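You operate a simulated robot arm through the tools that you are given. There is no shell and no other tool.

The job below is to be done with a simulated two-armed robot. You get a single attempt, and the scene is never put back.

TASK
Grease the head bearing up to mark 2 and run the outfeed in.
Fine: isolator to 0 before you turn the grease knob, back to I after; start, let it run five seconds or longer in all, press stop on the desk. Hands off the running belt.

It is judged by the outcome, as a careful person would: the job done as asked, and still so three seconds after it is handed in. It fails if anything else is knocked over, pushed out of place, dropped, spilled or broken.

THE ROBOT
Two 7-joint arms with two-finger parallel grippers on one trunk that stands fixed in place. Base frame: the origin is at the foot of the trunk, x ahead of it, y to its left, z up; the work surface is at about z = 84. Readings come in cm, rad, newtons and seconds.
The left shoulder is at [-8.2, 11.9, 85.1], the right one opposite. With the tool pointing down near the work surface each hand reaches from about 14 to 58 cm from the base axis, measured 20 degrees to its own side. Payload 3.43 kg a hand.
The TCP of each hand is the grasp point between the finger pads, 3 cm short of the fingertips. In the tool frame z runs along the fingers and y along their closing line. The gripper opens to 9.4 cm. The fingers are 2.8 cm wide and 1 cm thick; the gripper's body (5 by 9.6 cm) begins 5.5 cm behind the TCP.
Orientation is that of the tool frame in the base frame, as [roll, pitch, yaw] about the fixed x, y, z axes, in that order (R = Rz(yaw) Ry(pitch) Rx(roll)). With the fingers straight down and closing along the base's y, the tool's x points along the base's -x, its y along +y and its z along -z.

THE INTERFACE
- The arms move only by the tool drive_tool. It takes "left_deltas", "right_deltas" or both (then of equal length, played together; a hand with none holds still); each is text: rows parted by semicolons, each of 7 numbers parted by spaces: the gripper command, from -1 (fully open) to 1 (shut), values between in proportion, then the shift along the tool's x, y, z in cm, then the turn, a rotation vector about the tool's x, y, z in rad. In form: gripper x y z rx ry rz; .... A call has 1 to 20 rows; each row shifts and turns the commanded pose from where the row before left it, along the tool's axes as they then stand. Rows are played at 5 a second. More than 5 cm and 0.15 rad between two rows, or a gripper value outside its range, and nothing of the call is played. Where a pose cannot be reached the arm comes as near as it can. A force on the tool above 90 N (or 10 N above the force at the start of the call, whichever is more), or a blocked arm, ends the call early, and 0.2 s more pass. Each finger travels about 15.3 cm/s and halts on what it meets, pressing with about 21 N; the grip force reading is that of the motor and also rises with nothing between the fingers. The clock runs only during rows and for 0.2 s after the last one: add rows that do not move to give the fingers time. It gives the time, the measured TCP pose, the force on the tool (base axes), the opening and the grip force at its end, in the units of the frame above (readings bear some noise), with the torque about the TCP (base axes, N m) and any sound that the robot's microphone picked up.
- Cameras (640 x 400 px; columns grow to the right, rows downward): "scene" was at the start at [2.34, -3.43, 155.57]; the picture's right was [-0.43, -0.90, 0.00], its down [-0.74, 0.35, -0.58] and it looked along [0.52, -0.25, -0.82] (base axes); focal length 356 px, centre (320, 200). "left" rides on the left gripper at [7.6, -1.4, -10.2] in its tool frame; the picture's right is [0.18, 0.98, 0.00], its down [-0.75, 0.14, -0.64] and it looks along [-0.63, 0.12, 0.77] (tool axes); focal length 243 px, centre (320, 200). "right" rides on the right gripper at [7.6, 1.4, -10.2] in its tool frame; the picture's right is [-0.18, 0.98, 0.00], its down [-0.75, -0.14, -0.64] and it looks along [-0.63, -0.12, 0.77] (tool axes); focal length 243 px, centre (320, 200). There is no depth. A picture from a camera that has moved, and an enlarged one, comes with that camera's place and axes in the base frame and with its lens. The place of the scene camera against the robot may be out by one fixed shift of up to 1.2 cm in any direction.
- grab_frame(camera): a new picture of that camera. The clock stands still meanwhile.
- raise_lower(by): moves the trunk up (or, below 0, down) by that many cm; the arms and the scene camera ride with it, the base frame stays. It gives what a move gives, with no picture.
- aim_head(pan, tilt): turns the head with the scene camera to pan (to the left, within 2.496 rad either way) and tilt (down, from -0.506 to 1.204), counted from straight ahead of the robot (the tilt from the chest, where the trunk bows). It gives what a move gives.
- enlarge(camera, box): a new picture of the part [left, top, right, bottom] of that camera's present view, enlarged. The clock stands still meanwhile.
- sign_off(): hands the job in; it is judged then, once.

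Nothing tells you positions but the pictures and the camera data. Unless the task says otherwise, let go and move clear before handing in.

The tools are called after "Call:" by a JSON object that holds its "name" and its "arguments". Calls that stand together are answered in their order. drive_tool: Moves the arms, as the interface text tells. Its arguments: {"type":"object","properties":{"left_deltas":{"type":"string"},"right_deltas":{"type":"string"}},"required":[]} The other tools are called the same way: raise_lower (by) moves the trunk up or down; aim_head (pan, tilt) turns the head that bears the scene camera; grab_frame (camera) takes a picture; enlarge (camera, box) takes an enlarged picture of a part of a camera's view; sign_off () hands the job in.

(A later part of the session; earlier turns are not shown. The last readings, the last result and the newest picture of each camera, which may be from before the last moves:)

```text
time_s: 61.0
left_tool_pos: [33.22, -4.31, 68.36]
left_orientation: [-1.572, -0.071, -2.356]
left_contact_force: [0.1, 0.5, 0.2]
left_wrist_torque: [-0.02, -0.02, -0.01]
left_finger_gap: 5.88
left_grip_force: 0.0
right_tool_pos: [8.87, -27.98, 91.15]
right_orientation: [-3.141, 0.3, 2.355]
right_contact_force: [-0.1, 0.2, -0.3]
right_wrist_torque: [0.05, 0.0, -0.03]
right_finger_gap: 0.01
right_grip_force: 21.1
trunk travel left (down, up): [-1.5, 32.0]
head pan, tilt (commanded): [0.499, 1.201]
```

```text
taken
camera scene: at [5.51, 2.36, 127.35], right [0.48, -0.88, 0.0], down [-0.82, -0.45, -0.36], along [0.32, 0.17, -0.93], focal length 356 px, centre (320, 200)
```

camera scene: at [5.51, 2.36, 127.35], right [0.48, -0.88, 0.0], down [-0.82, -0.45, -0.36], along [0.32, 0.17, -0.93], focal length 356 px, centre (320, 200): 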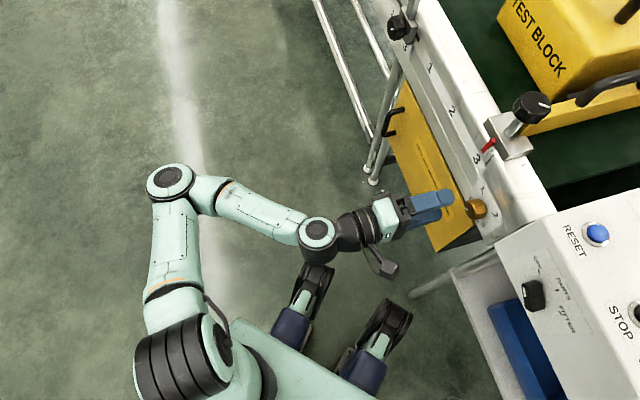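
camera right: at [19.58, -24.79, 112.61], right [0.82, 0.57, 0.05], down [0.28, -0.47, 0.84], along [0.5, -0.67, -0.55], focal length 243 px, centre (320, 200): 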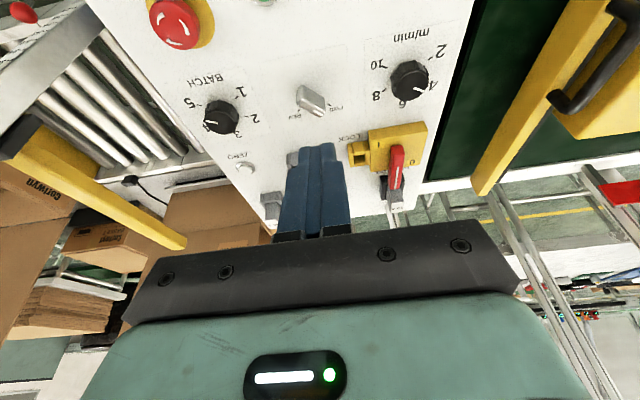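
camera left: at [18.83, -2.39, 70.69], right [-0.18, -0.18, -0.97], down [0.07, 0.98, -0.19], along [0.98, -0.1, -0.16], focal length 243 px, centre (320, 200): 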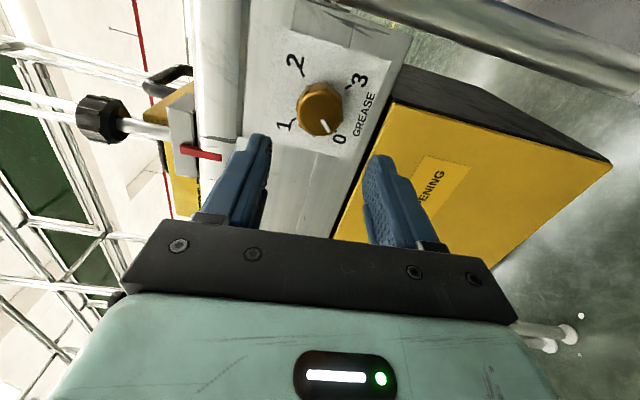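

A straight-on approach is out of the left arm's reach, so I use another way: grip the knob with the hand pointing along −y (45° to the plate) and turn it by swinging the hand in a cone about the knob's axis, in two strokes. I test the new heading by yawing the hand in free space.

Call:
{"name": "drive_tool", "arguments": {"left_deltas": "-0.25 0 0 0 0 0.131 0; -0.25 0 0 0 0 0.131 0; -0.25 0 0 0 0 0.131 0; -0.25 0 0 0 0 0.131 0; -0.25 0 0 0 0 0.131 0; -0.25 0 0 0 0 0.131 0; -0.25 0 0 0 0 0 0"}}

Call:
{"name": "grab_frame", "arguments": {"camera": "left"}}

Call:
{"name": "grab_frame", "arguments": {"camera": "scene"}}

```text
time_s: 62.6
left_tool_pos: [33.21, -4.03, 68.2]
left_orientation: [-1.52, -0.052, 3.137]
left_contact_force: [0.2, 0.2, 0.0]
left_wrist_torque: [0.02, -0.03, -0.04]
left_finger_gap: 5.86
left_grip_force: 0.0
right_tool_pos: [8.86, -27.98, 90.94]
right_orientation: [3.141, 0.299, 2.356]
right_contact_force: [-0.1, 0.1, 0.4]
right_wrist_torque: [-0.01, 0.0, 0.02]
right_finger_gap: 0.0
right_grip_force: 21.1
trunk travel left (down, up): [-1.5, 32.0]
head pan, tilt (commanded): [0.499, 1.201]
```

```text
taken
camera left: at [25.69, 6.17, 69.56], right [-0.24, -0.05, -0.97], down [0.75, 0.63, -0.21], along [0.62, -0.77, -0.11], focal length 243 px, centre (320, 200)
```

left: 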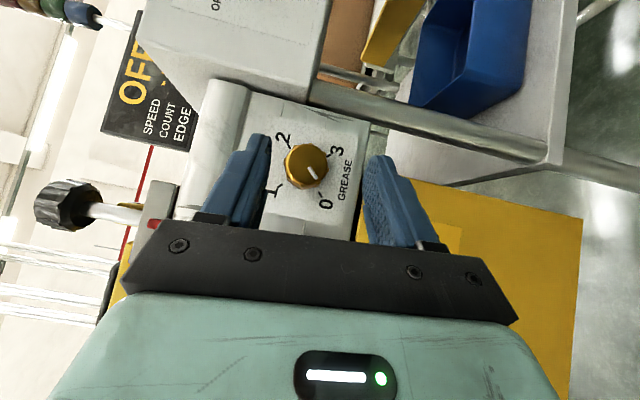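

```text
taken
camera scene: at [5.52, 2.36, 127.34], right [0.48, -0.88, 0.0], down [-0.82, -0.45, -0.36], along [0.32, 0.17, -0.93], focal length 356 px, centre (320, 200)
```

scene: 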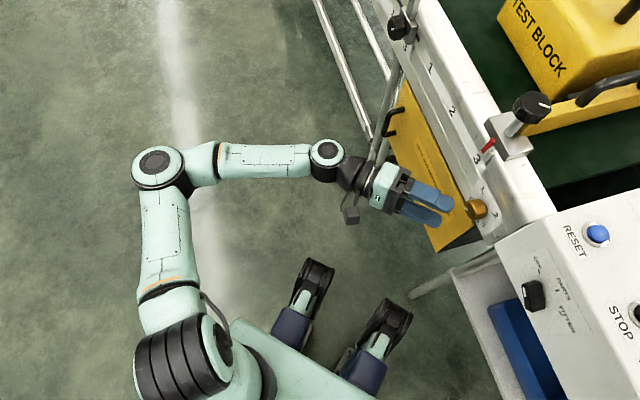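

The new heading is reachable and the knob is right between the fingers. I level the hand, go to a pre-grip point (35.9, -4, 69), and test the swing about the knob's axis in free air.

Call:
{"name": "drive_tool", "arguments": {"left_deltas": "-0.25 0 0 0 -0.05 0 0.052; -0.25 -1.35 -0.42 0 0 0 0; -0.25 -1.35 -0.43 0 0 0 0; -0.25 0 0 0 0 0 0"}}

Call:
{"name": "drive_tool", "arguments": {"left_deltas": "-0.25 0 0 0 0.0929 0 -0.0927; -0.25 0 0 0 0.0929 0 -0.0927; -0.25 0 0 0 0.0929 0 -0.0927; -0.25 0 0 0 0.0929 0 -0.0927; -0.25 0 0 0 0.0929 0 -0.0927; -0.25 0 0 0 0.0929 0 -0.0927; -0.25 0 0 0 0 0 0"}}

Call:
{"name": "grab_frame", "arguments": {"camera": "left"}}

```text
time_s: 63.6
left_tool_pos: [33.28, -4.26, 68.2]
left_orientation: [-1.57, 0.0, -3.141]
left_contact_force: [-0.3, -0.4, 0.2]
left_wrist_torque: [0.0, -0.01, 0.01]
left_finger_gap: 5.88
left_grip_force: 0.0
left hand out of reach, approached as far as the arm can: row 2, 3
right_tool_pos: [8.93, -27.92, 90.99]
right_orientation: [-3.142, 0.3, 2.357]
right_contact_force: [0.5, -0.1, -0.4]
right_wrist_torque: [0.01, -0.01, 0.01]
right_finger_gap: 0.01
right_grip_force: 21.1
trunk travel left (down, up): [-1.5, 32.0]
head pan, tilt (commanded): [0.499, 1.201]
```

```text
time_s: 65.2
left_tool_pos: [32.73, -3.63, 68.31]
left_orientation: [-0.955, -0.525, 2.97]
left_contact_force: [0.2, -0.4, -0.7]
left_wrist_torque: [0.01, -0.01, -0.04]
left_finger_gap: 5.89
left_grip_force: 0.1
left hand out of reach, approached as far as the arm can: row 5, 6
right_tool_pos: [8.93, -27.94, 91.13]
right_orientation: [3.141, 0.301, 2.356]
right_contact_force: [0.4, 0.0, -0.3]
right_wrist_torque: [0.0, 0.01, 0.02]
right_finger_gap: 0.0
right_grip_force: 21.0
trunk travel left (down, up): [-1.5, 32.0]
head pan, tilt (commanded): [0.499, 1.201]
```

```text
taken
camera left: at [25.52, 7.03, 68.0], right [-0.65, -0.47, -0.6], down [0.48, 0.37, -0.8], along [0.59, -0.81, -0.02], focal length 243 px, centre (320, 200)
```

left: 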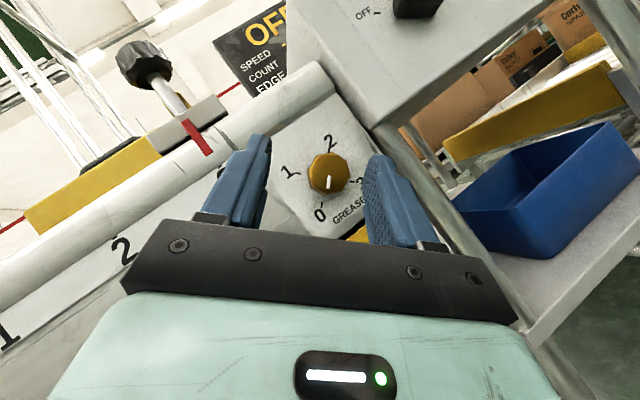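

The left arm's shoulder can't swing far enough inward, but the knob is well inside the right arm's range if the right hand comes from the desk side, pointing forward. I retract the left hand and raise the trunk fully so the right arm has room.

Call:
{"name": "drive_tool", "arguments": {"left_deltas": "-0.25 2.22 -0.75 -3.28 0 0 0; -0.25 2.22 -0.75 -3.28 0 0 0; -0.25 2.22 -0.75 -3.28 0 0 0; -0.25 2.22 -0.75 -3.28 0 0 0; -0.25 0 0 0 0 0 0"}}

Call:
{"name": "raise_lower", "arguments": {"by": 32}}

Call:
{"name": "aim_head", "arguments": {"pan": -0.3, "tilt": 1.15}}

Call:
{"name": "grab_frame", "arguments": {"camera": "scene"}}

```text
time_s: 66.4
left_tool_pos: [24.71, 10.41, 68.2]
left_orientation: [-0.953, -0.524, 2.967]
left_contact_force: [0.0, -0.1, 0.5]
left_wrist_torque: [-0.01, -0.02, 0.02]
left_finger_gap: 5.89
left_grip_force: 0.1
right_tool_pos: [8.84, -27.96, 91.13]
right_orientation: [-3.141, 0.301, 2.357]
right_contact_force: [-0.1, 0.2, 0.0]
right_wrist_torque: [-0.01, -0.01, 0.0]
right_finger_gap: 0.01
right_grip_force: 21.3
trunk travel left (down, up): [-1.5, 32.0]
head pan, tilt (commanded): [0.499, 1.201]
```

```text
time_s: 69.5
left_tool_pos: [24.73, 10.39, 100.32]
left_orientation: [-0.952, -0.524, 2.97]
left_contact_force: [1.4, 0.7, -1.0]
left_wrist_torque: [-0.03, 0.0, 0.03]
left_finger_gap: 5.9
left_grip_force: 0.1
right_tool_pos: [8.82, -27.98, 123.09]
right_orientation: [3.141, 0.3, 2.355]
right_contact_force: [-0.2, -0.3, 0.0]
right_wrist_torque: [0.01, -0.01, 0.0]
right_finger_gap: 0.0
right_grip_force: 21.4
trunk travel left (down, up): [-33.5, 0.0]
head pan, tilt (commanded): [0.499, 1.201]
```

```text
time_s: 70.7
left_tool_pos: [24.87, 10.48, 100.36]
left_orientation: [-0.953, -0.524, 2.971]
left_contact_force: [0.5, -0.3, 0.6]
left_wrist_torque: [0.02, 0.03, -0.05]
left_finger_gap: 5.89
left_grip_force: 0.1
right_tool_pos: [8.75, -28.0, 123.02]
right_orientation: [3.14, 0.3, 2.356]
right_contact_force: [0.4, -0.4, 0.1]
right_wrist_torque: [0.02, 0.02, 0.01]
right_finger_gap: 0.02
right_grip_force: 21.2
trunk travel left (down, up): [-33.5, 0.0]
head pan, tilt (commanded): [-0.3, 1.15]
```

```text
taken
camera scene: at [1.43, -2.06, 160.61], right [-0.29, -0.96, 0.0], down [-0.87, 0.27, -0.41], along [0.39, -0.12, -0.91], focal length 356 px, centre (320, 200)
```

scene: 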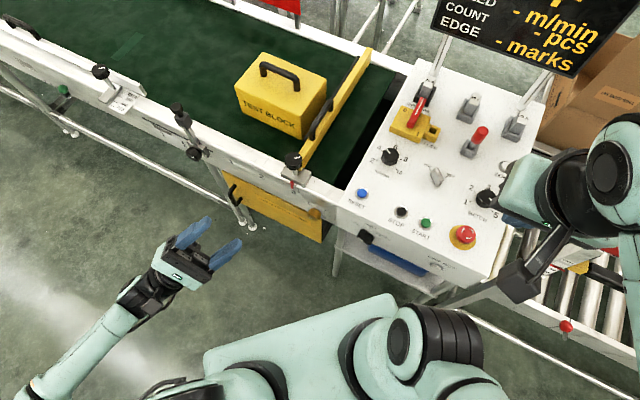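

Both hands are in free space. I park the left hand further left and bring the right hand to the free space in front of the conveyor end, above the knob.

Call:
{"name": "drive_tool", "arguments": {"left_deltas": "-0.25 0.6 -2.0 -3.4 0 0 0; -0.25 0.6 -2.0 -3.4 0 0 0; -0.25 0.6 -2.0 -3.4 0 0 0; -0.25 0 0 0 0 0 0; -0.25 0 0 0 0 0 0; -0.25 0 0 0 0 0 0; -0.25 0 0 0 0 0 0; -0.25 0 0 0 0 0 0; -0.25 0 0 0 0 0 0", "right_deltas": "1 0.45 3.85 2.13 0 0 0; 1 0.45 3.85 2.13 0 0 0; 1 0.45 3.85 2.13 0 0 0; 1 0.45 3.85 2.13 0 0 0; 1 0.45 3.85 2.13 0 0 0; 1 0.45 3.85 2.13 0 0 0; -0.25 0 0 0 0 -0.112 0; -0.25 0 0 0 0 -0.112 0; -0.25 0 0 0 0 0 0"}}

Call:
{"name": "grab_frame", "arguments": {"camera": "scene"}}

```text
time_s: 72.7
left_tool_pos: [24.82, 22.51, 100.28]
left_orientation: [-0.953, -0.525, 2.97]
left_contact_force: [-0.4, -0.2, -0.1]
left_wrist_torque: [-0.02, 0.01, 0.0]
left_finger_gap: 5.88
left_grip_force: 0.0
right_tool_pos: [26.18, -12.4, 109.97]
right_orientation: [3.141, 0.525, 2.355]
right_contact_force: [0.2, -0.4, -0.4]
right_wrist_torque: [0.02, 0.01, 0.01]
right_finger_gap: 5.9
right_grip_force: 0.1
trunk travel left (down, up): [-33.5, 0.0]
head pan, tilt (commanded): [-0.3, 1.15]
```

```text
taken
camera scene: at [1.44, -2.11, 160.62], right [-0.3, -0.96, 0.0], down [-0.87, 0.27, -0.41], along [0.39, -0.12, -0.91], focal length 356 px, centre (320, 200)
```

scene: 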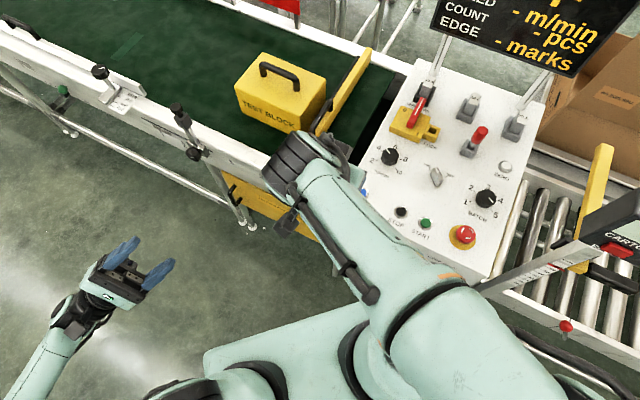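

The right arm reaches this spot well. I now swing the right hand about the knob-axis direction (cone motion) in free air by about 60°.

Call:
{"name": "drive_tool", "arguments": {"right_deltas": "-0.25 0 0 0 -0.1134 0 0.0655; -0.25 0 0 0 -0.1134 0 0.0655; -0.25 0 0 0 -0.1134 0 0.0655; -0.25 0 0 0 -0.1134 0 0.0655; -0.25 0 0 0 -0.1134 0 0.0655; -0.25 0 0 0 -0.1134 0 0.0655; -0.25 0 0 0 -0.1134 0 0.0655; -0.25 0 0 0 -0.1134 0 0.0655; -0.25 0 0 0 0 0 0"}}

Call:
{"name": "grab_frame", "arguments": {"camera": "scene"}}

Call:
{"name": "grab_frame", "arguments": {"camera": "right"}}

```text
time_s: 74.7
left_tool_pos: [24.92, 22.49, 100.15]
left_orientation: [-0.954, -0.524, 2.97]
left_contact_force: [-0.2, -1.3, 0.1]
left_wrist_torque: [0.05, 0.04, -0.01]
left_finger_gap: 5.9
left_grip_force: 0.1
right_tool_pos: [31.15, -11.15, 116.78]
right_orientation: [2.036, 0.253, 1.892]
right_contact_force: [-0.6, -0.3, 0.2]
right_wrist_torque: [-0.01, -0.01, -0.02]
right_finger_gap: 5.87
right_grip_force: 0.2
right hand out of reach, approached as far as the arm can: row 5, 6, 7, 8
trunk travel left (down, up): [-33.5, 0.0]
head pan, tilt (commanded): [-0.3, 1.15]
```

```text
taken
camera scene: at [1.41, -2.05, 160.61], right [-0.3, -0.96, 0.0], down [-0.87, 0.27, -0.41], along [0.39, -0.12, -0.91], focal length 356 px, centre (320, 200)
```

scene: 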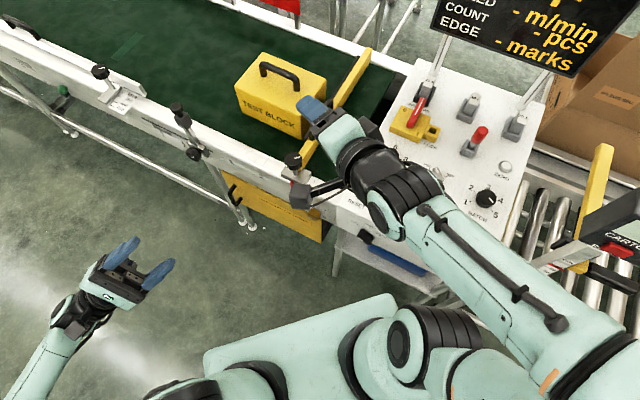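

```text
taken
camera right: at [20.11, -5.65, 120.56], right [0.4, 0.18, 0.9], down [-0.39, -0.86, 0.34], along [0.83, -0.49, -0.28], focal length 243 px, centre (320, 200)
```

right: 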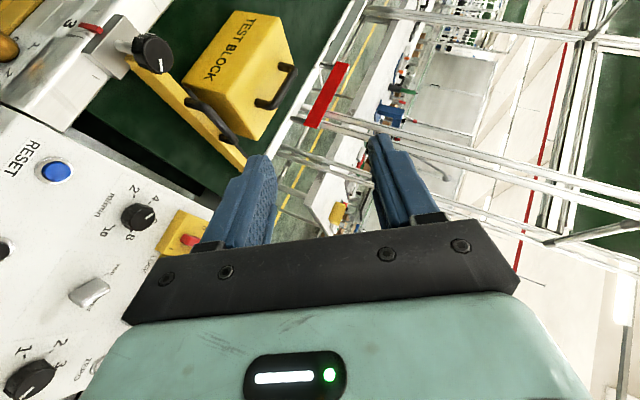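

The right hand has the wanted orientation. I lower it in front of the conveyor toward the knob's height, checking midway.

Call:
{"name": "drive_tool", "arguments": {"right_deltas": "-0.25 1.363 -3.586 1.936 0 0 0; -0.25 1.363 -3.586 1.936 0 0 0; -0.25 1.363 -3.586 1.936 0 0 0; -0.25 1.363 -3.586 1.936 0 0 0; -0.25 1.363 -3.586 1.936 0 0 0; -0.25 1.363 -3.586 1.936 0 0 0; -0.25 0 0 0 0 0 0"}}

Call:
{"name": "grab_frame", "arguments": {"camera": "scene"}}

```text
time_s: 76.3
left_tool_pos: [24.85, 22.45, 100.23]
left_orientation: [-0.952, -0.524, 2.971]
left_contact_force: [0.0, -0.8, 0.6]
left_wrist_torque: [0.0, -0.05, 0.0]
left_finger_gap: 5.88
left_grip_force: 0.1
right_tool_pos: [40.09, -7.35, 96.66]
right_orientation: [2.033, 0.251, 1.893]
right_contact_force: [0.5, 0.0, -0.1]
right_wrist_torque: [-0.03, 0.0, 0.05]
right_finger_gap: 5.87
right_grip_force: 0.0
right hand out of reach, approached as far as the arm can: row 1, 2, 3, 4, 5
trunk travel left (down, up): [-33.5, 0.0]
head pan, tilt (commanded): [-0.3, 1.15]
```

```text
taken
camera scene: at [1.39, -2.12, 160.61], right [-0.3, -0.96, 0.0], down [-0.87, 0.27, -0.41], along [0.39, -0.12, -0.91], focal length 356 px, centre (320, 200)
```

scene: 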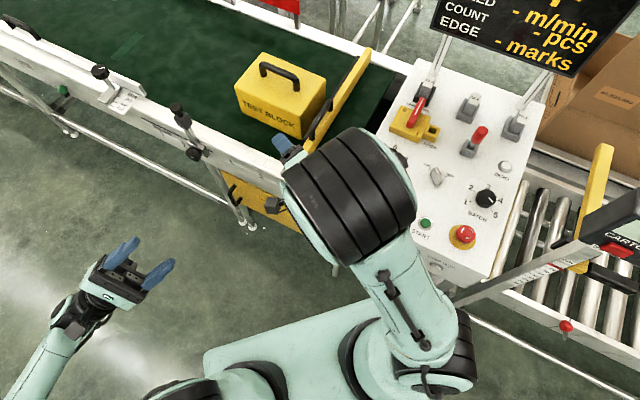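

The hand was pushed forward over the rail because the arm got too tight. Staying high, I first finish the rotation so the hand is level, then draw back from the rail before descending further left.

Call:
{"name": "drive_tool", "arguments": {"right_deltas": "-0.25 0 0 0 -0.1134 0 0.0655; -0.25 0 0 0 -0.1134 0 0.0655; -0.25 0 0 0 -0.1134 0 0.0655; -0.25 0 0 0 -0.1134 0 0.0655; -0.25 0 0 0 0 0 0"}}

Call:
{"name": "grab_frame", "arguments": {"camera": "scene"}}

Call:
{"name": "grab_frame", "arguments": {"camera": "right"}}

```text
time_s: 77.5
left_tool_pos: [24.83, 22.46, 100.37]
left_orientation: [-0.952, -0.525, 2.97]
left_contact_force: [-0.2, 0.4, -0.1]
left_wrist_torque: [0.0, -0.02, -0.01]
left_finger_gap: 5.86
left_grip_force: 0.1
right_tool_pos: [40.69, -7.29, 96.71]
right_orientation: [1.57, -0.002, 1.832]
right_contact_force: [0.8, -0.5, 0.3]
right_wrist_torque: [0.0, 0.01, -0.03]
right_finger_gap: 5.88
right_grip_force: 0.1
right hand out of reach, approached as far as the arm can: row 1
trunk travel left (down, up): [-33.5, 0.0]
head pan, tilt (commanded): [-0.3, 1.15]
```

```text
taken
camera scene: at [1.42, -2.07, 160.61], right [-0.3, -0.96, 0.0], down [-0.87, 0.27, -0.41], along [0.39, -0.12, -0.91], focal length 356 px, centre (320, 200)
```

scene: 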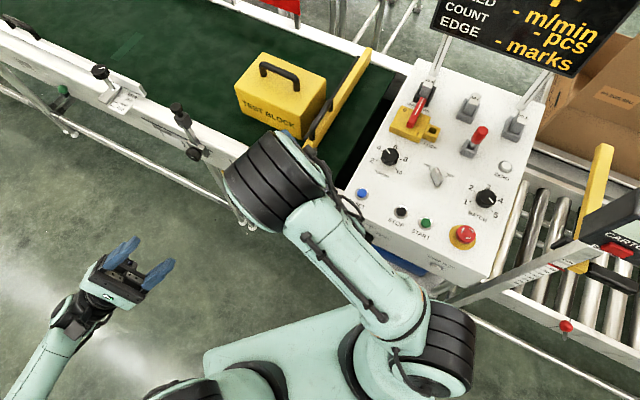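

```text
taken
camera right: at [28.84, -2.66, 98.12], right [0.05, -0.18, 0.98], down [-0.42, -0.89, -0.14], along [0.9, -0.41, -0.12], focal length 243 px, centre (320, 200)
```

right: 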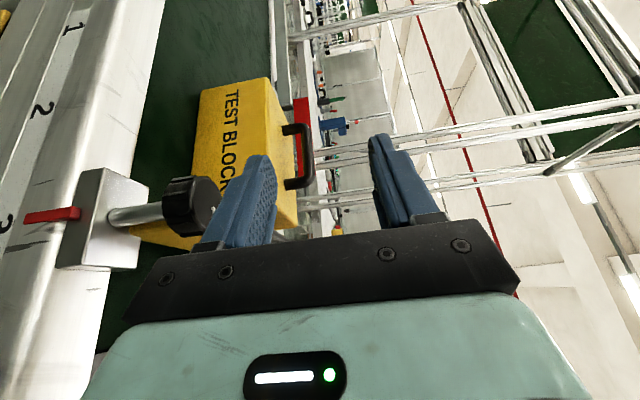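

The right hand is level (pointing forward, jaws one above the other). I draw it back from the rail first, then look again before descending.

Call:
{"name": "drive_tool", "arguments": {"right_deltas": "-0.25 2.17 0 -1.25 0 0 0; -0.25 2.17 0 -1.25 0 0 0; -0.25 0 0 0 0 0 0"}}

Call:
{"name": "drive_tool", "arguments": {"right_deltas": "-0.25 0 -4 0 0 0 0; -0.25 0 -4 0 0 0 0; -0.25 0 0 0 0 0 0"}}

Call:
{"name": "grab_frame", "arguments": {"camera": "scene"}}

```text
time_s: 78.3
left_tool_pos: [24.94, 22.42, 100.26]
left_orientation: [-0.954, -0.524, 2.97]
left_contact_force: [-0.1, 0.4, -0.1]
left_wrist_torque: [-0.02, -0.01, -0.01]
left_finger_gap: 5.88
left_grip_force: 0.1
right_tool_pos: [38.57, -3.1, 96.1]
right_orientation: [1.568, 0.001, 1.833]
right_contact_force: [-0.4, 0.0, -0.3]
right_wrist_torque: [0.02, -0.01, -0.03]
right_finger_gap: 5.86
right_grip_force: 0.1
right hand out of reach, approached as far as the arm can: row 1, 2
trunk travel left (down, up): [-33.5, 0.0]
head pan, tilt (commanded): [-0.3, 1.15]
```

```text
time_s: 79.1
left_tool_pos: [24.95, 22.5, 100.32]
left_orientation: [-0.952, -0.522, 2.97]
left_contact_force: [1.3, -0.4, 0.3]
left_wrist_torque: [0.06, 0.01, -0.01]
left_finger_gap: 5.88
left_grip_force: 0.0
right_tool_pos: [38.53, -3.13, 88.09]
right_orientation: [1.569, -0.002, 1.834]
right_contact_force: [-0.3, 0.8, 0.6]
right_wrist_torque: [-0.02, 0.0, -0.02]
right_finger_gap: 5.88
right_grip_force: 0.2
trunk travel left (down, up): [-33.5, 0.0]
head pan, tilt (commanded): [-0.3, 1.15]
```

```text
taken
camera scene: at [1.43, -2.07, 160.61], right [-0.3, -0.96, 0.0], down [-0.87, 0.27, -0.41], along [0.39, -0.12, -0.91], focal length 356 px, centre (320, 200)
```

scene: 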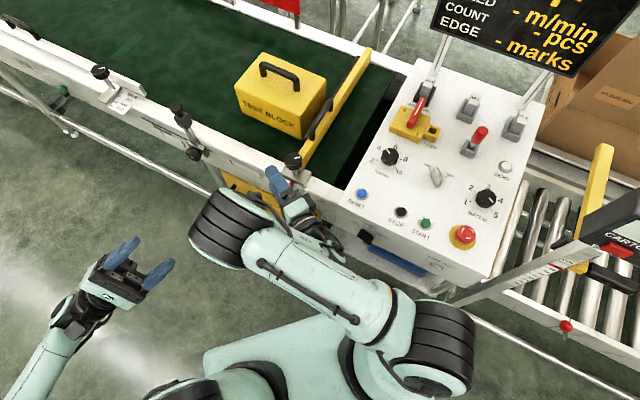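

It follows downward now. I move the left hand farther away to leave room for the right elbow and lower the right hand further.

Call:
{"name": "drive_tool", "arguments": {"left_deltas": "-0.25 0.6 -2.0 -3.4 0 0 0; -0.25 0.6 -2.0 -3.4 0 0 0; -0.25 0.6 -2.0 -3.4 0 0 0; -0.25 0 0 0 0 0 0; -0.25 0 0 0 0 0 0; -0.25 0 0 0 0 0 0", "right_deltas": "-0.25 0 0 0 0 0 0; -0.25 0 0 0 0 0 0; -0.25 0 -3.5 0 0 0 0; -0.25 0 -3.5 0 0 0 0; -0.25 0 -3.5 0 0 0 0; -0.25 0 0 0 0 0 0"}}

Call:
{"name": "grab_frame", "arguments": {"camera": "scene"}}

Call:
{"name": "grab_frame", "arguments": {"camera": "right"}}

```text
time_s: 80.5
left_tool_pos: [24.77, 34.4, 100.33]
left_orientation: [-0.954, -0.522, 2.972]
left_contact_force: [-0.3, -0.8, 0.8]
left_wrist_torque: [0.02, 0.01, 0.0]
left_finger_gap: 5.9
left_grip_force: 0.0
right_tool_pos: [39.68, -1.15, 85.52]
right_orientation: [1.569, -0.001, 1.833]
right_contact_force: [0.2, -0.3, 0.6]
right_wrist_torque: [0.04, -0.02, 0.02]
right_finger_gap: 5.88
right_grip_force: 0.1
right hand out of reach, approached as far as the arm can: row 3, 4, 5
trunk travel left (down, up): [-33.5, 0.0]
head pan, tilt (commanded): [-0.3, 1.15]
```

```text
taken
camera scene: at [1.42, -2.08, 160.61], right [-0.3, -0.96, 0.0], down [-0.87, 0.27, -0.41], along [0.39, -0.12, -0.91], focal length 356 px, centre (320, 200)
```

scene: 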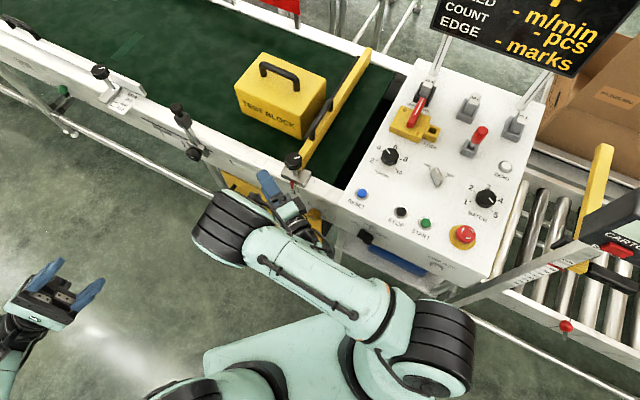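

```text
taken
camera right: at [27.64, 3.5, 86.96], right [0.05, -0.18, 0.98], down [-0.42, -0.89, -0.14], along [0.9, -0.41, -0.12], focal length 243 px, centre (320, 200)
```

right: 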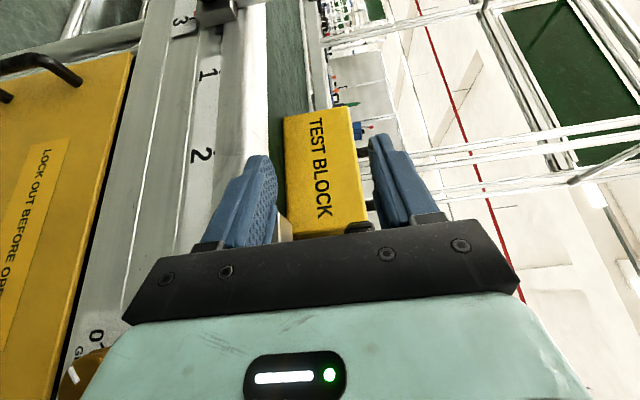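

The tight high-trunk posture is the wrong one for the right arm: with the trunk low and the hand coming from above, it should fit like its normal table posture. I unwind the right hand upward again along the way it came.

Call:
{"name": "drive_tool", "arguments": {"right_deltas": "-0.25 0 3.7 0 0 0 0; -0.25 0 3.7 0 0 0 0; -0.25 0 3.7 0 0 0 0; -0.25 0 0 0 0.1134 0 -0.0655; -0.25 0 0 0 0.1134 0 -0.0655; -0.25 0 0 0 0.1134 0 -0.0655; -0.25 0 0 0 0.1134 0 -0.0655; -0.25 -2.3 2.1 -3.57 0 0 0; -0.25 -2.3 2.1 -3.57 0 0 0; -0.25 -2.3 2.1 -3.57 0 0 0; -0.25 -2.3 2.1 -3.57 0 0 0; -0.25 -2.3 2.1 -3.57 0 0 0; -0.25 0 0 0 0 0 0"}}

Call:
{"name": "drive_tool", "arguments": {"right_deltas": "-0.25 0 0 0 0.1134 0 -0.0655; -0.25 0 0 0 0.1134 0 -0.0655; -0.25 0 0 0 0.1134 0 -0.0655; -0.25 0 0 0 0.1134 0 -0.0655; -0.25 0 0 0 0.1134 0 -0.0655; -0.25 0 0 0 0.1134 0 -0.0655; -0.25 0 0 0 0.1134 0 -0.0655; -0.25 0 0 0 0.1134 0 -0.0655; -0.25 0 0 0 0 0 0"}}

Call:
{"name": "grab_frame", "arguments": {"camera": "scene"}}

```text
time_s: 83.3
left_tool_pos: [24.87, 34.47, 100.34]
left_orientation: [-0.952, -0.523, 2.97]
left_contact_force: [0.0, -0.6, -0.4]
left_wrist_torque: [0.01, 0.0, -0.04]
left_finger_gap: 5.87
left_grip_force: 0.0
right_tool_pos: [33.18, -10.19, 116.96]
right_orientation: [2.036, 0.254, 1.893]
right_contact_force: [0.8, 0.4, -0.9]
right_wrist_torque: [-0.01, 0.01, 0.03]
right_finger_gap: 5.89
right_grip_force: 0.1
right hand out of reach, approached as far as the arm can: row 8, 9, 10
trunk travel left (down, up): [-33.5, 0.0]
head pan, tilt (commanded): [-0.3, 1.15]
```

```text
time_s: 85.3
left_tool_pos: [24.81, 34.48, 100.41]
left_orientation: [-0.954, -0.525, 2.97]
left_contact_force: [-0.3, -0.2, -0.6]
left_wrist_torque: [0.01, 0.0, -0.01]
left_finger_gap: 5.9
left_grip_force: 0.0
right_tool_pos: [32.98, -10.07, 117.18]
right_orientation: [3.108, 0.48, 2.363]
right_contact_force: [0.6, -0.3, -0.5]
right_wrist_torque: [0.0, -0.01, -0.03]
right_finger_gap: 5.91
right_grip_force: 0.0
trunk travel left (down, up): [-33.5, 0.0]
head pan, tilt (commanded): [-0.3, 1.15]
```

```text
taken
camera scene: at [1.41, -2.07, 160.61], right [-0.3, -0.96, 0.0], down [-0.87, 0.27, -0.41], along [0.39, -0.12, -0.91], focal length 356 px, centre (320, 200)
```

scene: 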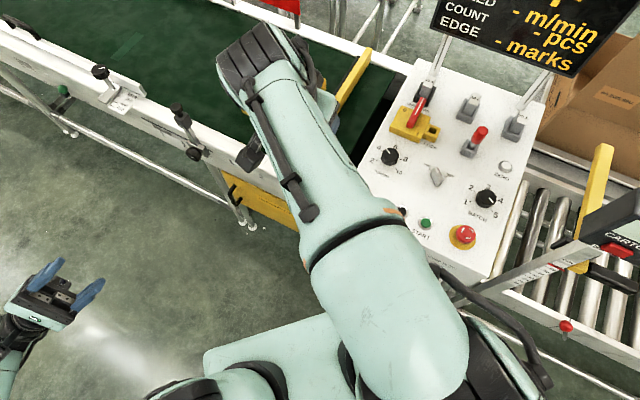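

The right hand is back pointing down. I step it back 4 cm from the rail line and lower the trunk, then check.

Call:
{"name": "drive_tool", "arguments": {"right_deltas": "-0.25 1.78 0 -0.92 0 0 0; -0.25 1.78 0 -0.92 0 0 0; -0.25 0 0 0 0 0 0"}}

Call:
{"name": "raise_lower", "arguments": {"by": -22}}

Call:
{"name": "grab_frame", "arguments": {"camera": "scene"}}

Call:
{"name": "grab_frame", "arguments": {"camera": "right"}}

```text
time_s: 86.1
left_tool_pos: [24.79, 34.37, 100.31]
left_orientation: [-0.953, -0.523, 2.97]
left_contact_force: [0.0, -1.2, -0.3]
left_wrist_torque: [0.02, -0.04, -0.02]
left_finger_gap: 5.87
left_grip_force: 0.1
right_tool_pos: [30.73, -8.99, 116.05]
right_orientation: [3.098, 0.409, 2.326]
right_contact_force: [-0.3, -0.3, 0.0]
right_wrist_torque: [-0.04, 0.02, 0.02]
right_finger_gap: 5.89
right_grip_force: 0.2
trunk travel left (down, up): [-33.5, 0.0]
head pan, tilt (commanded): [-0.3, 1.15]
```

```text
time_s: 86.8
left_tool_pos: [23.96, 34.36, 97.25]
left_orientation: [-0.95, -0.533, 2.969]
left_contact_force: [-0.7, 0.3, 0.2]
left_wrist_torque: [0.01, -0.05, 0.01]
left_finger_gap: 5.87
left_grip_force: 0.1
right_tool_pos: [29.94, -8.11, 113.52]
right_orientation: [3.08, 0.398, 2.348]
right_contact_force: [0.0, -0.1, -0.2]
right_wrist_torque: [0.01, -0.02, 0.04]
right_finger_gap: 5.89
right_grip_force: 0.1
trunk travel left (down, up): [-30.8, 2.7]
head pan, tilt (commanded): [-0.3, 1.15]
stopped: the arm was blocked; the commanded pose is now the measured one
```

```text
taken
camera scene: at [1.1, -2.04, 157.86], right [-0.3, -0.96, 0.0], down [-0.87, 0.27, -0.41], along [0.39, -0.12, -0.91], focal length 356 px, centre (320, 200)
```

scene: 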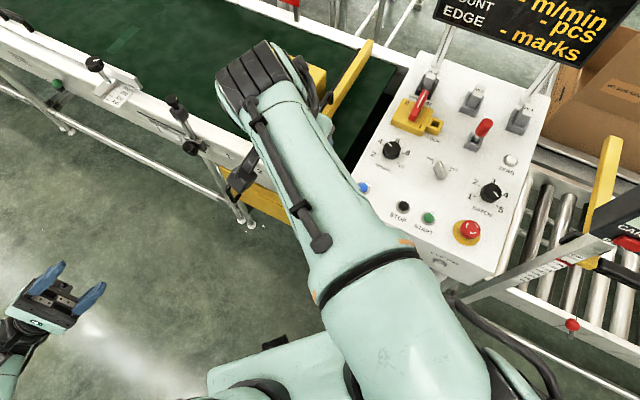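

```text
taken
camera right: at [22.7, 0.26, 120.14], right [0.8, 0.58, 0.13], down [0.19, -0.45, 0.87], along [0.57, -0.68, -0.47], focal length 243 px, centre (320, 200)
```

right: 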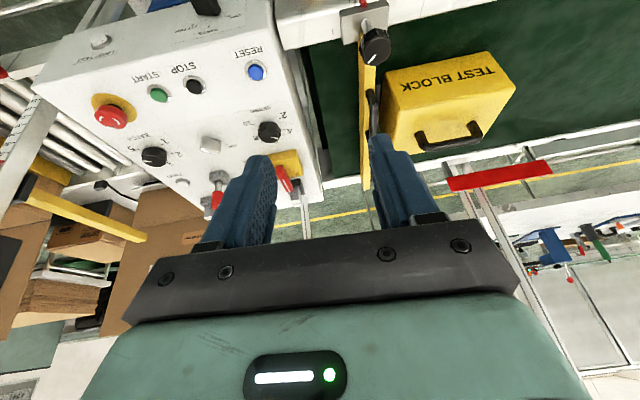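

The trunk stopped: the raised right elbow is too close to the body. I move the right hand back out to the right so its elbow swings out to the side again.

Call:
{"name": "drive_tool", "arguments": {"right_deltas": "-0.25 -2.38 -3.4 0.73 0 0 0; -0.25 -2.38 -3.4 0.73 0 0 0; -0.25 -2.38 -3.4 0.73 0 0 0; -0.25 -2.38 -3.4 0.73 0 0 0; -0.25 -2.38 -3.4 0.73 0 0 0; -0.25 -2.38 -3.4 0.73 0 0 0; -0.25 0 0 0 0 0 0"}}

Call:
{"name": "grab_frame", "arguments": {"camera": "scene"}}

```text
time_s: 88.3
left_tool_pos: [24.43, 34.39, 97.42]
left_orientation: [-0.951, -0.534, 2.968]
left_contact_force: [-0.1, -0.1, 0.2]
left_wrist_torque: [-0.02, 0.02, -0.01]
left_finger_gap: 5.88
left_grip_force: 0.0
right_tool_pos: [26.64, -33.02, 114.11]
right_orientation: [3.082, 0.399, 2.348]
right_contact_force: [-0.3, -0.1, 0.1]
right_wrist_torque: [0.03, 0.0, 0.01]
right_finger_gap: 5.9
right_grip_force: 0.1
trunk travel left (down, up): [-30.8, 2.7]
head pan, tilt (commanded): [-0.3, 1.15]
```

```text
taken
camera scene: at [1.48, -2.01, 158.0], right [-0.3, -0.96, 0.0], down [-0.87, 0.27, -0.41], along [0.39, -0.12, -0.91], focal length 356 px, centre (320, 200)
```

scene: 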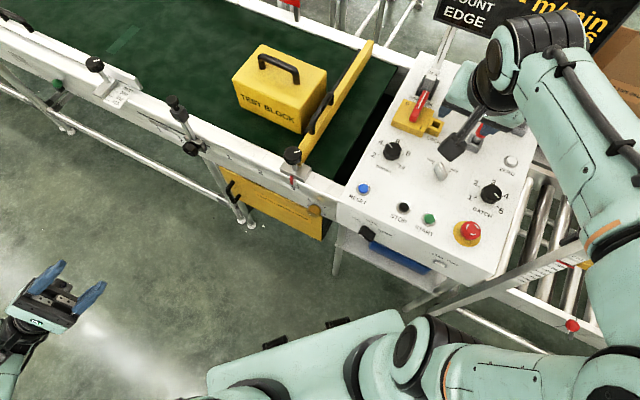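

The elbow is out to the side again and the hand high over the desk. I lower the trunk by 20 cm (the hand stays about 8 cm above the desk controls).

Call:
{"name": "raise_lower", "arguments": {"by": -18}}

Call:
{"name": "grab_frame", "arguments": {"camera": "scene"}}

Call:
{"name": "grab_frame", "arguments": {"camera": "right"}}

```text
time_s: 90.3
left_tool_pos: [24.42, 34.35, 79.44]
left_orientation: [-0.952, -0.532, 2.968]
left_contact_force: [0.0, -0.5, 0.0]
left_wrist_torque: [0.0, 0.0, 0.01]
left_finger_gap: 5.9
left_grip_force: 0.1
right_tool_pos: [26.67, -33.05, 96.07]
right_orientation: [3.081, 0.399, 2.349]
right_contact_force: [0.2, -0.1, -0.6]
right_wrist_torque: [-0.01, -0.04, -0.02]
right_finger_gap: 5.88
right_grip_force: 0.0
trunk travel left (down, up): [-12.8, 20.7]
head pan, tilt (commanded): [-0.3, 1.15]
```

```text
taken
camera scene: at [2.78, -2.08, 139.6], right [-0.3, -0.96, 0.0], down [-0.87, 0.27, -0.41], along [0.39, -0.12, -0.91], focal length 356 px, centre (320, 200)
```

scene: 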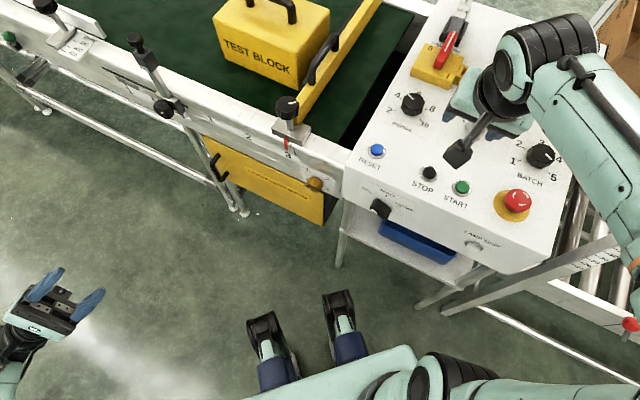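

```text
taken
camera right: at [19.47, -24.76, 102.63], right [0.8, 0.58, 0.13], down [0.19, -0.45, 0.88], along [0.57, -0.68, -0.47], focal length 243 px, centre (320, 200)
```

right: 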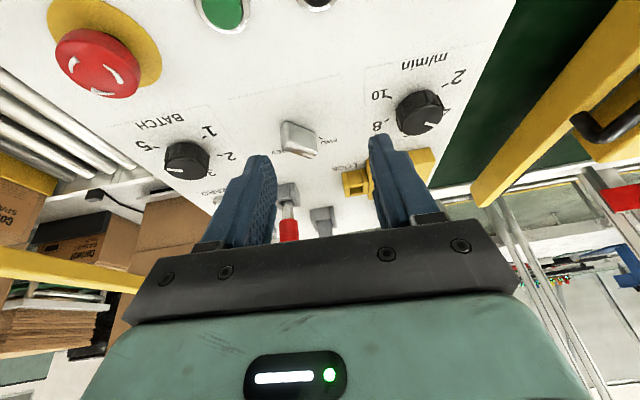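

The right hand is clear. I move it diagonally off the desk to the free space in front of and above the grease knob.

Call:
{"name": "drive_tool", "arguments": {"right_deltas": "-0.25 2.3 3.28 -0.97 0 0 0; -0.25 2.3 3.28 -0.97 0 0 0; -0.25 2.3 3.28 -0.97 0 0 0; -0.25 2.3 3.28 -0.97 0 0 0; -0.25 2.3 3.28 -0.97 0 0 0; -0.25 2.3 3.28 -0.97 0 0 0; -0.25 0 0 0 0 0 0"}}

Call:
{"name": "grab_frame", "arguments": {"camera": "scene"}}

Call:
{"name": "grab_frame", "arguments": {"camera": "right"}}

```text
time_s: 92.0
left_tool_pos: [24.38, 34.42, 79.32]
left_orientation: [-0.952, -0.533, 2.97]
left_contact_force: [-0.3, -0.4, 0.3]
left_wrist_torque: [0.03, -0.01, -0.04]
left_finger_gap: 5.88
left_grip_force: 0.1
right_tool_pos: [29.54, -8.56, 97.19]
right_orientation: [3.079, 0.4, 2.349]
right_contact_force: [-0.1, -0.7, -1.1]
right_wrist_torque: [0.04, 0.0, 0.01]
right_finger_gap: 5.88
right_grip_force: 0.0
trunk travel left (down, up): [-12.8, 20.7]
head pan, tilt (commanded): [-0.3, 1.15]
```

```text
taken
camera scene: at [2.77, -2.09, 139.6], right [-0.3, -0.96, 0.0], down [-0.87, 0.27, -0.41], along [0.39, -0.12, -0.91], focal length 356 px, centre (320, 200)
```

scene: 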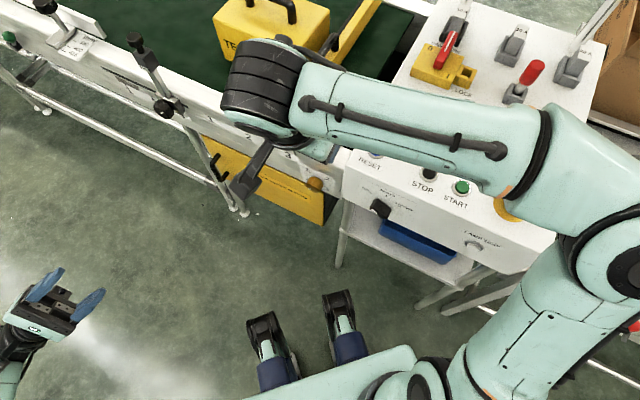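

```text
taken
camera right: at [22.4, -0.15, 103.76], right [0.8, 0.58, 0.13], down [0.18, -0.45, 0.88], along [0.57, -0.68, -0.47], focal length 243 px, centre (320, 200)
```

right: 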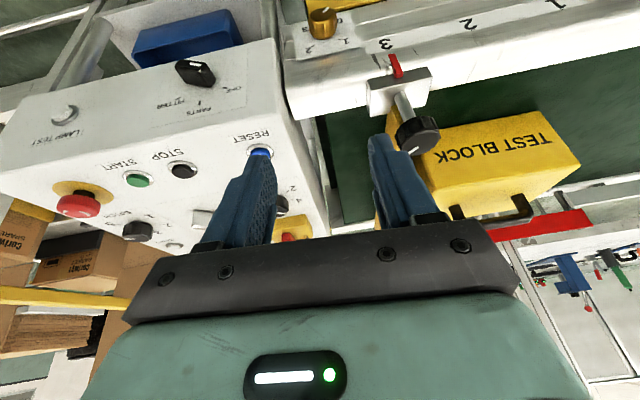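

The right arm's elbow is out to the side and the forearm stays in front of the desk. I correct the hand's tilt to exactly 30° and lower it in two stages toward the pre-grip point in front of the knob.

Call:
{"name": "drive_tool", "arguments": {"right_deltas": "-0.25 0 0 0 0.0594 -0.1239 -0.0104; -0.25 2.1 0.52 3.83 0 0 0; -0.25 2.1 0.52 3.83 0 0 0; -0.25 2.1 0.52 3.83 0 0 0; -0.25 0 0 0 0 0 0"}}

Call:
{"name": "grab_frame", "arguments": {"camera": "scene"}}

Call:
{"name": "grab_frame", "arguments": {"camera": "right"}}

```text
time_s: 93.2
left_tool_pos: [24.47, 34.43, 79.37]
left_orientation: [-0.95, -0.533, 2.969]
left_contact_force: [-0.1, -0.3, 0.3]
left_wrist_torque: [0.04, -0.03, 0.0]
left_finger_gap: 5.88
left_grip_force: 0.1
right_tool_pos: [30.86, -7.55, 83.94]
right_orientation: [3.141, 0.524, 2.357]
right_contact_force: [0.4, -0.5, 1.4]
right_wrist_torque: [0.01, -0.02, -0.04]
right_finger_gap: 5.87
right_grip_force: 0.1
trunk travel left (down, up): [-12.8, 20.7]
head pan, tilt (commanded): [-0.3, 1.15]
```

```text
taken
camera scene: at [2.77, -2.07, 139.6], right [-0.3, -0.96, 0.0], down [-0.87, 0.27, -0.41], along [0.39, -0.12, -0.91], focal length 356 px, centre (320, 200)
```

scene: 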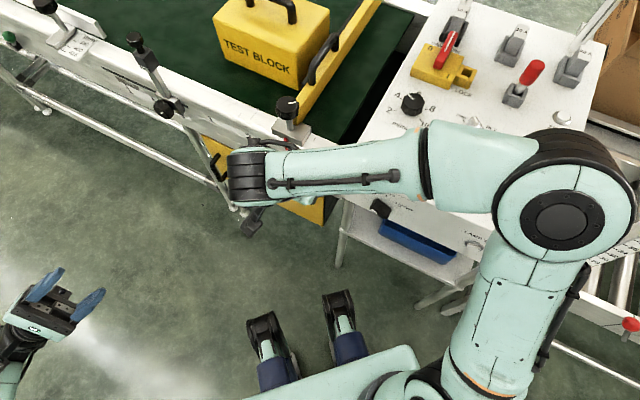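

```text
taken
camera right: at [23.58, 1.54, 89.0], right [0.81, 0.58, 0.09], down [0.13, -0.33, 0.93], along [0.57, -0.74, -0.35], focal length 243 px, centre (320, 200)
```

right: 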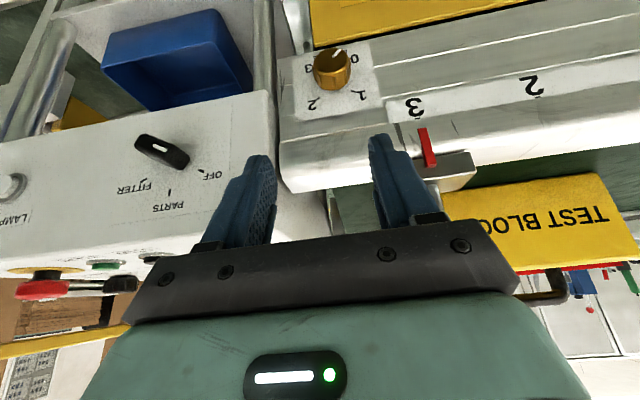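

All in reach. Before lowering on, I use the left hand's camera, which looks across from the left, to check the right elbow's height above the desk.

Call:
{"name": "grab_frame", "arguments": {"camera": "left"}}

Call:
{"name": "aim_head", "arguments": {"pan": -0.9, "tilt": 0.9}}

Call:
{"name": "grab_frame", "arguments": {"camera": "scene"}}

```text
taken
camera left: at [17.1, 44.97, 79.19], right [-0.65, -0.46, -0.6], down [0.47, 0.37, -0.8], along [0.59, -0.81, -0.02], focal length 243 px, centre (320, 200)
```

left: 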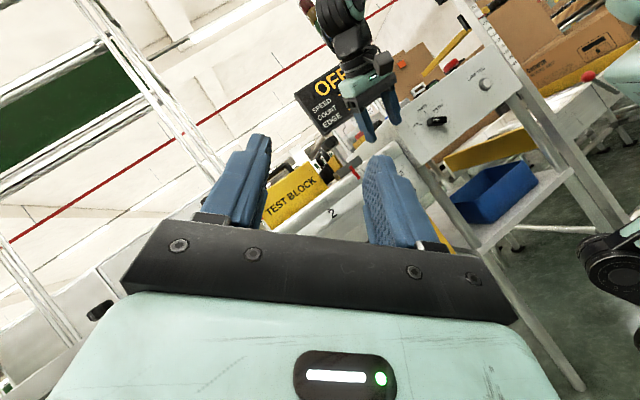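

```text
time_s: 94.2
left_tool_pos: [24.49, 34.47, 79.45]
left_orientation: [-0.951, -0.533, 2.969]
left_contact_force: [-0.7, -0.3, 0.0]
left_wrist_torque: [0.01, 0.01, 0.02]
left_finger_gap: 5.87
left_grip_force: 0.1
right_tool_pos: [30.9, -7.56, 83.99]
right_orientation: [-3.139, 0.525, 2.357]
right_contact_force: [0.7, -0.2, 0.6]
right_wrist_torque: [0.02, 0.03, -0.03]
right_finger_gap: 5.9
right_grip_force: 0.0
trunk travel left (down, up): [-12.8, 20.7]
head pan, tilt (commanded): [-0.901, 0.901]
```

```text
taken
camera scene: at [1.77, -6.22, 141.29], right [-0.78, -0.62, 0.0], down [-0.49, 0.61, -0.62], along [0.39, -0.49, -0.78], focal length 356 px, centre (320, 200)
```

scene: 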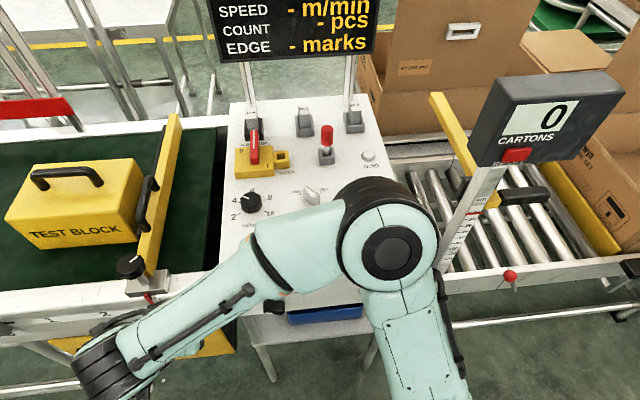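

The right elbow is at about (7, -23, 113): high and in front of the desk, so there is plenty of room. I lower the hand the rest of the way to the pre-grip point.

Call:
{"name": "drive_tool", "arguments": {"right_deltas": "-0.25 2.0 0.5 3.6 0 0 0; -0.25 2.0 0.5 3.6 0 0 0; -0.25 2.0 0.5 3.6 0 0 0; -0.25 0 0 0 0 0 0"}}

Call:
{"name": "grab_frame", "arguments": {"camera": "right"}}

Call:
{"name": "grab_frame", "arguments": {"camera": "left"}}

Call:
{"name": "grab_frame", "arguments": {"camera": "scene"}}

```text
time_s: 95.2
left_tool_pos: [24.3, 34.35, 79.4]
left_orientation: [-0.951, -0.533, 2.969]
left_contact_force: [-0.2, -0.3, 0.7]
left_wrist_torque: [0.02, -0.01, 0.01]
left_finger_gap: 5.88
left_grip_force: 0.0
right_tool_pos: [32.13, -6.74, 71.71]
right_orientation: [3.141, 0.524, 2.355]
right_contact_force: [0.0, -0.2, 0.3]
right_wrist_torque: [0.03, -0.02, 0.0]
right_finger_gap: 5.88
right_grip_force: 0.1
trunk travel left (down, up): [-12.8, 20.7]
head pan, tilt (commanded): [-0.901, 0.901]
```

```text
taken
camera right: at [24.82, 2.42, 76.8], right [0.81, 0.58, 0.09], down [0.13, -0.33, 0.93], along [0.57, -0.74, -0.35], focal length 243 px, centre (320, 200)
```

right: 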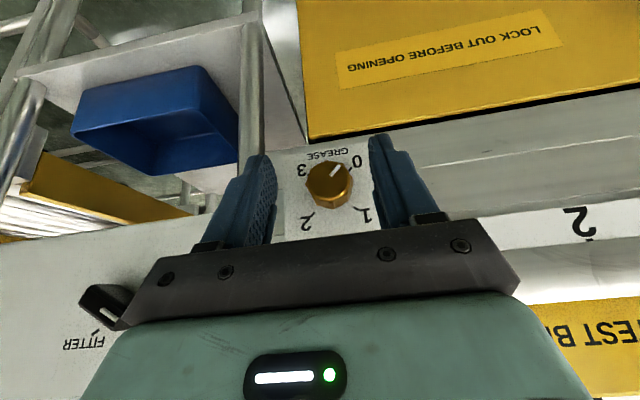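

```text
taken
camera left: at [17.11, 44.97, 79.19], right [-0.65, -0.46, -0.6], down [0.47, 0.37, -0.8], along [0.59, -0.81, -0.02], focal length 243 px, centre (320, 200)
```

left: 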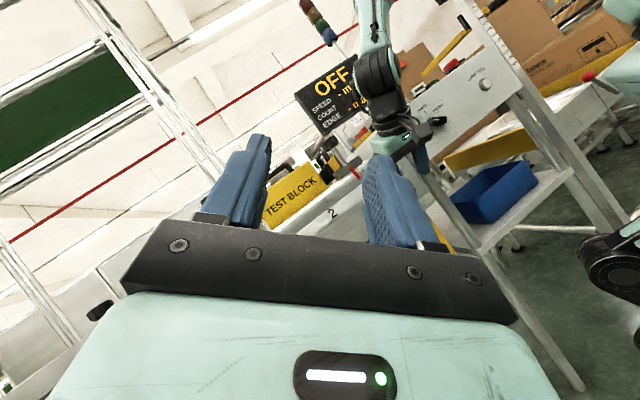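

```text
taken
camera scene: at [1.77, -6.22, 141.29], right [-0.78, -0.62, 0.0], down [-0.49, 0.61, -0.62], along [0.39, -0.49, -0.78], focal length 356 px, centre (320, 200)
```

scene: 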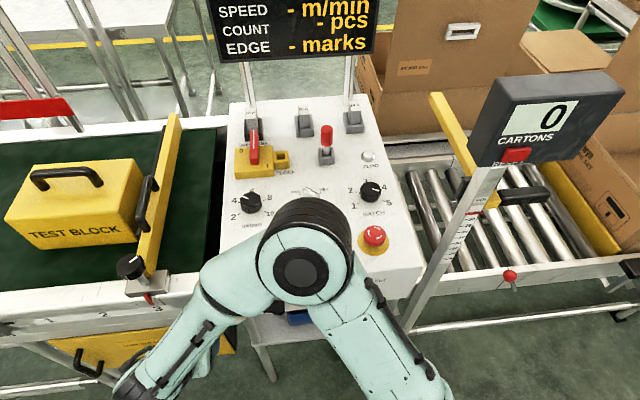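

Excellent: the hand is at the pre-grip point with the knob centred between the fingers. I enlarge to fine-check the alignment.

Call:
{"name": "enlarge", "arguments": {"camera": "right", "box": [260, 130, 420, 230]}}

```text
4.00 times, centred on (340, 180) of right
camera zoom: at [24.82, 2.42, 76.8], right [0.81, 0.58, 0.09], down [0.13, -0.33, 0.93], along [0.57, -0.74, -0.35], focal length 970 px, centre (240, 280)
```

zoom: 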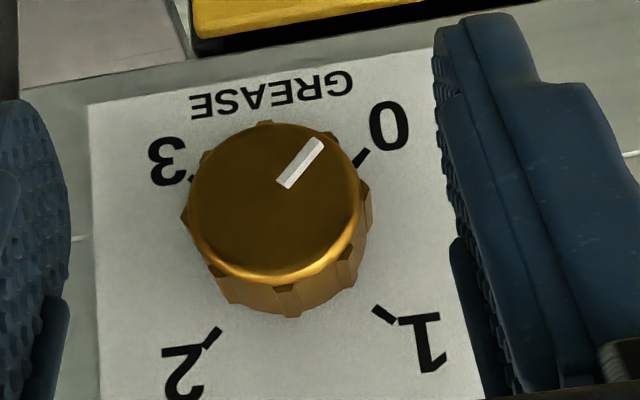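

Knob axis u≈17.9, z≈69.0 confirmed. I slide the fingers over the knob and check before closing.

Call:
{"name": "drive_tool", "arguments": {"right_deltas": "-0.25 -1.0 0 1.15 0 0 0; -0.25 -1.0 0 1.15 0 0 0; -0.25 -0.97 -0.04 1.15 0 0 0; -0.25 0 0 0 0 0 0"}}

Call:
{"name": "enlarge", "arguments": {"camera": "right", "box": [230, 110, 430, 240]}}

```text
time_s: 96.2
left_tool_pos: [24.35, 34.31, 79.4]
left_orientation: [-0.95, -0.531, 2.967]
left_contact_force: [0.5, -0.5, -0.1]
left_wrist_torque: [-0.03, 0.03, 0.0]
left_finger_gap: 5.85
left_grip_force: 0.1
right_tool_pos: [35.17, -9.81, 70.14]
right_orientation: [-3.141, 0.526, 2.357]
right_contact_force: [0.6, 0.5, 0.3]
right_wrist_torque: [0.0, -0.01, -0.02]
right_finger_gap: 5.88
right_grip_force: 0.1
trunk travel left (down, up): [-12.8, 20.7]
head pan, tilt (commanded): [-0.901, 0.901]
```

```text
3.08 times, centred on (330, 175) of right
camera zoom: at [27.82, -0.65, 75.28], right [0.81, 0.58, 0.09], down [0.14, -0.33, 0.93], along [0.57, -0.74, -0.35], focal length 746 px, centre (289, 277)
```

zoom: 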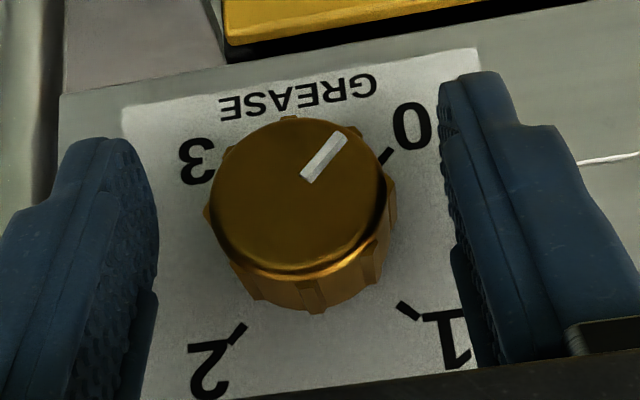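

The fingers straddle the knob properly. Still open, I test how far the hand can swing about the knob's axis: first backward (−45°).

Call:
{"name": "drive_tool", "arguments": {"right_deltas": "-0.25 0 0.149 0 0.1134 0 -0.0655; -0.25 0 0.149 0 0.1134 0 -0.0655; -0.25 0 0.149 0 0.1134 0 -0.0655; -0.25 0 0.149 0 0.1134 0 -0.0655; -0.25 0 0.149 0 0.1134 0 -0.0655; -0.25 0 0.149 0 0.1134 0 -0.0655; -0.25 0 0 0 0 0 0"}}

Call:
{"name": "enlarge", "arguments": {"camera": "right", "box": [230, 110, 430, 240]}}

```text
time_s: 97.8
left_tool_pos: [24.49, 34.37, 79.48]
left_orientation: [-0.95, -0.532, 2.967]
left_contact_force: [-0.7, -0.4, 0.4]
left_wrist_torque: [-0.03, 0.02, 0.03]
left_finger_gap: 5.91
left_grip_force: 0.2
right_tool_pos: [35.59, -9.3, 69.94]
right_orientation: [-2.28, 0.36, 2.745]
right_contact_force: [-0.5, 0.5, 0.8]
right_wrist_torque: [0.02, 0.0, 0.04]
right_finger_gap: 5.86
right_grip_force: 0.1
trunk travel left (down, up): [-12.8, 20.7]
head pan, tilt (commanded): [-0.901, 0.901]
```

```text
3.08 times, centred on (330, 175) of right
camera zoom: at [30.64, 2.21, 72.54], right [0.65, 0.42, -0.63], down [0.63, 0.16, 0.76], along [0.42, -0.89, -0.16], focal length 746 px, centre (289, 277)
```

zoom: 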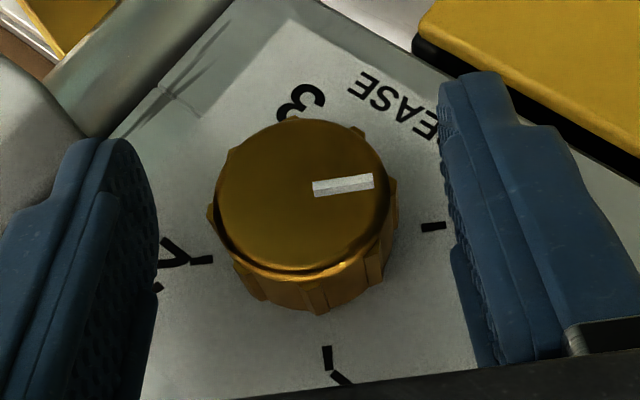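

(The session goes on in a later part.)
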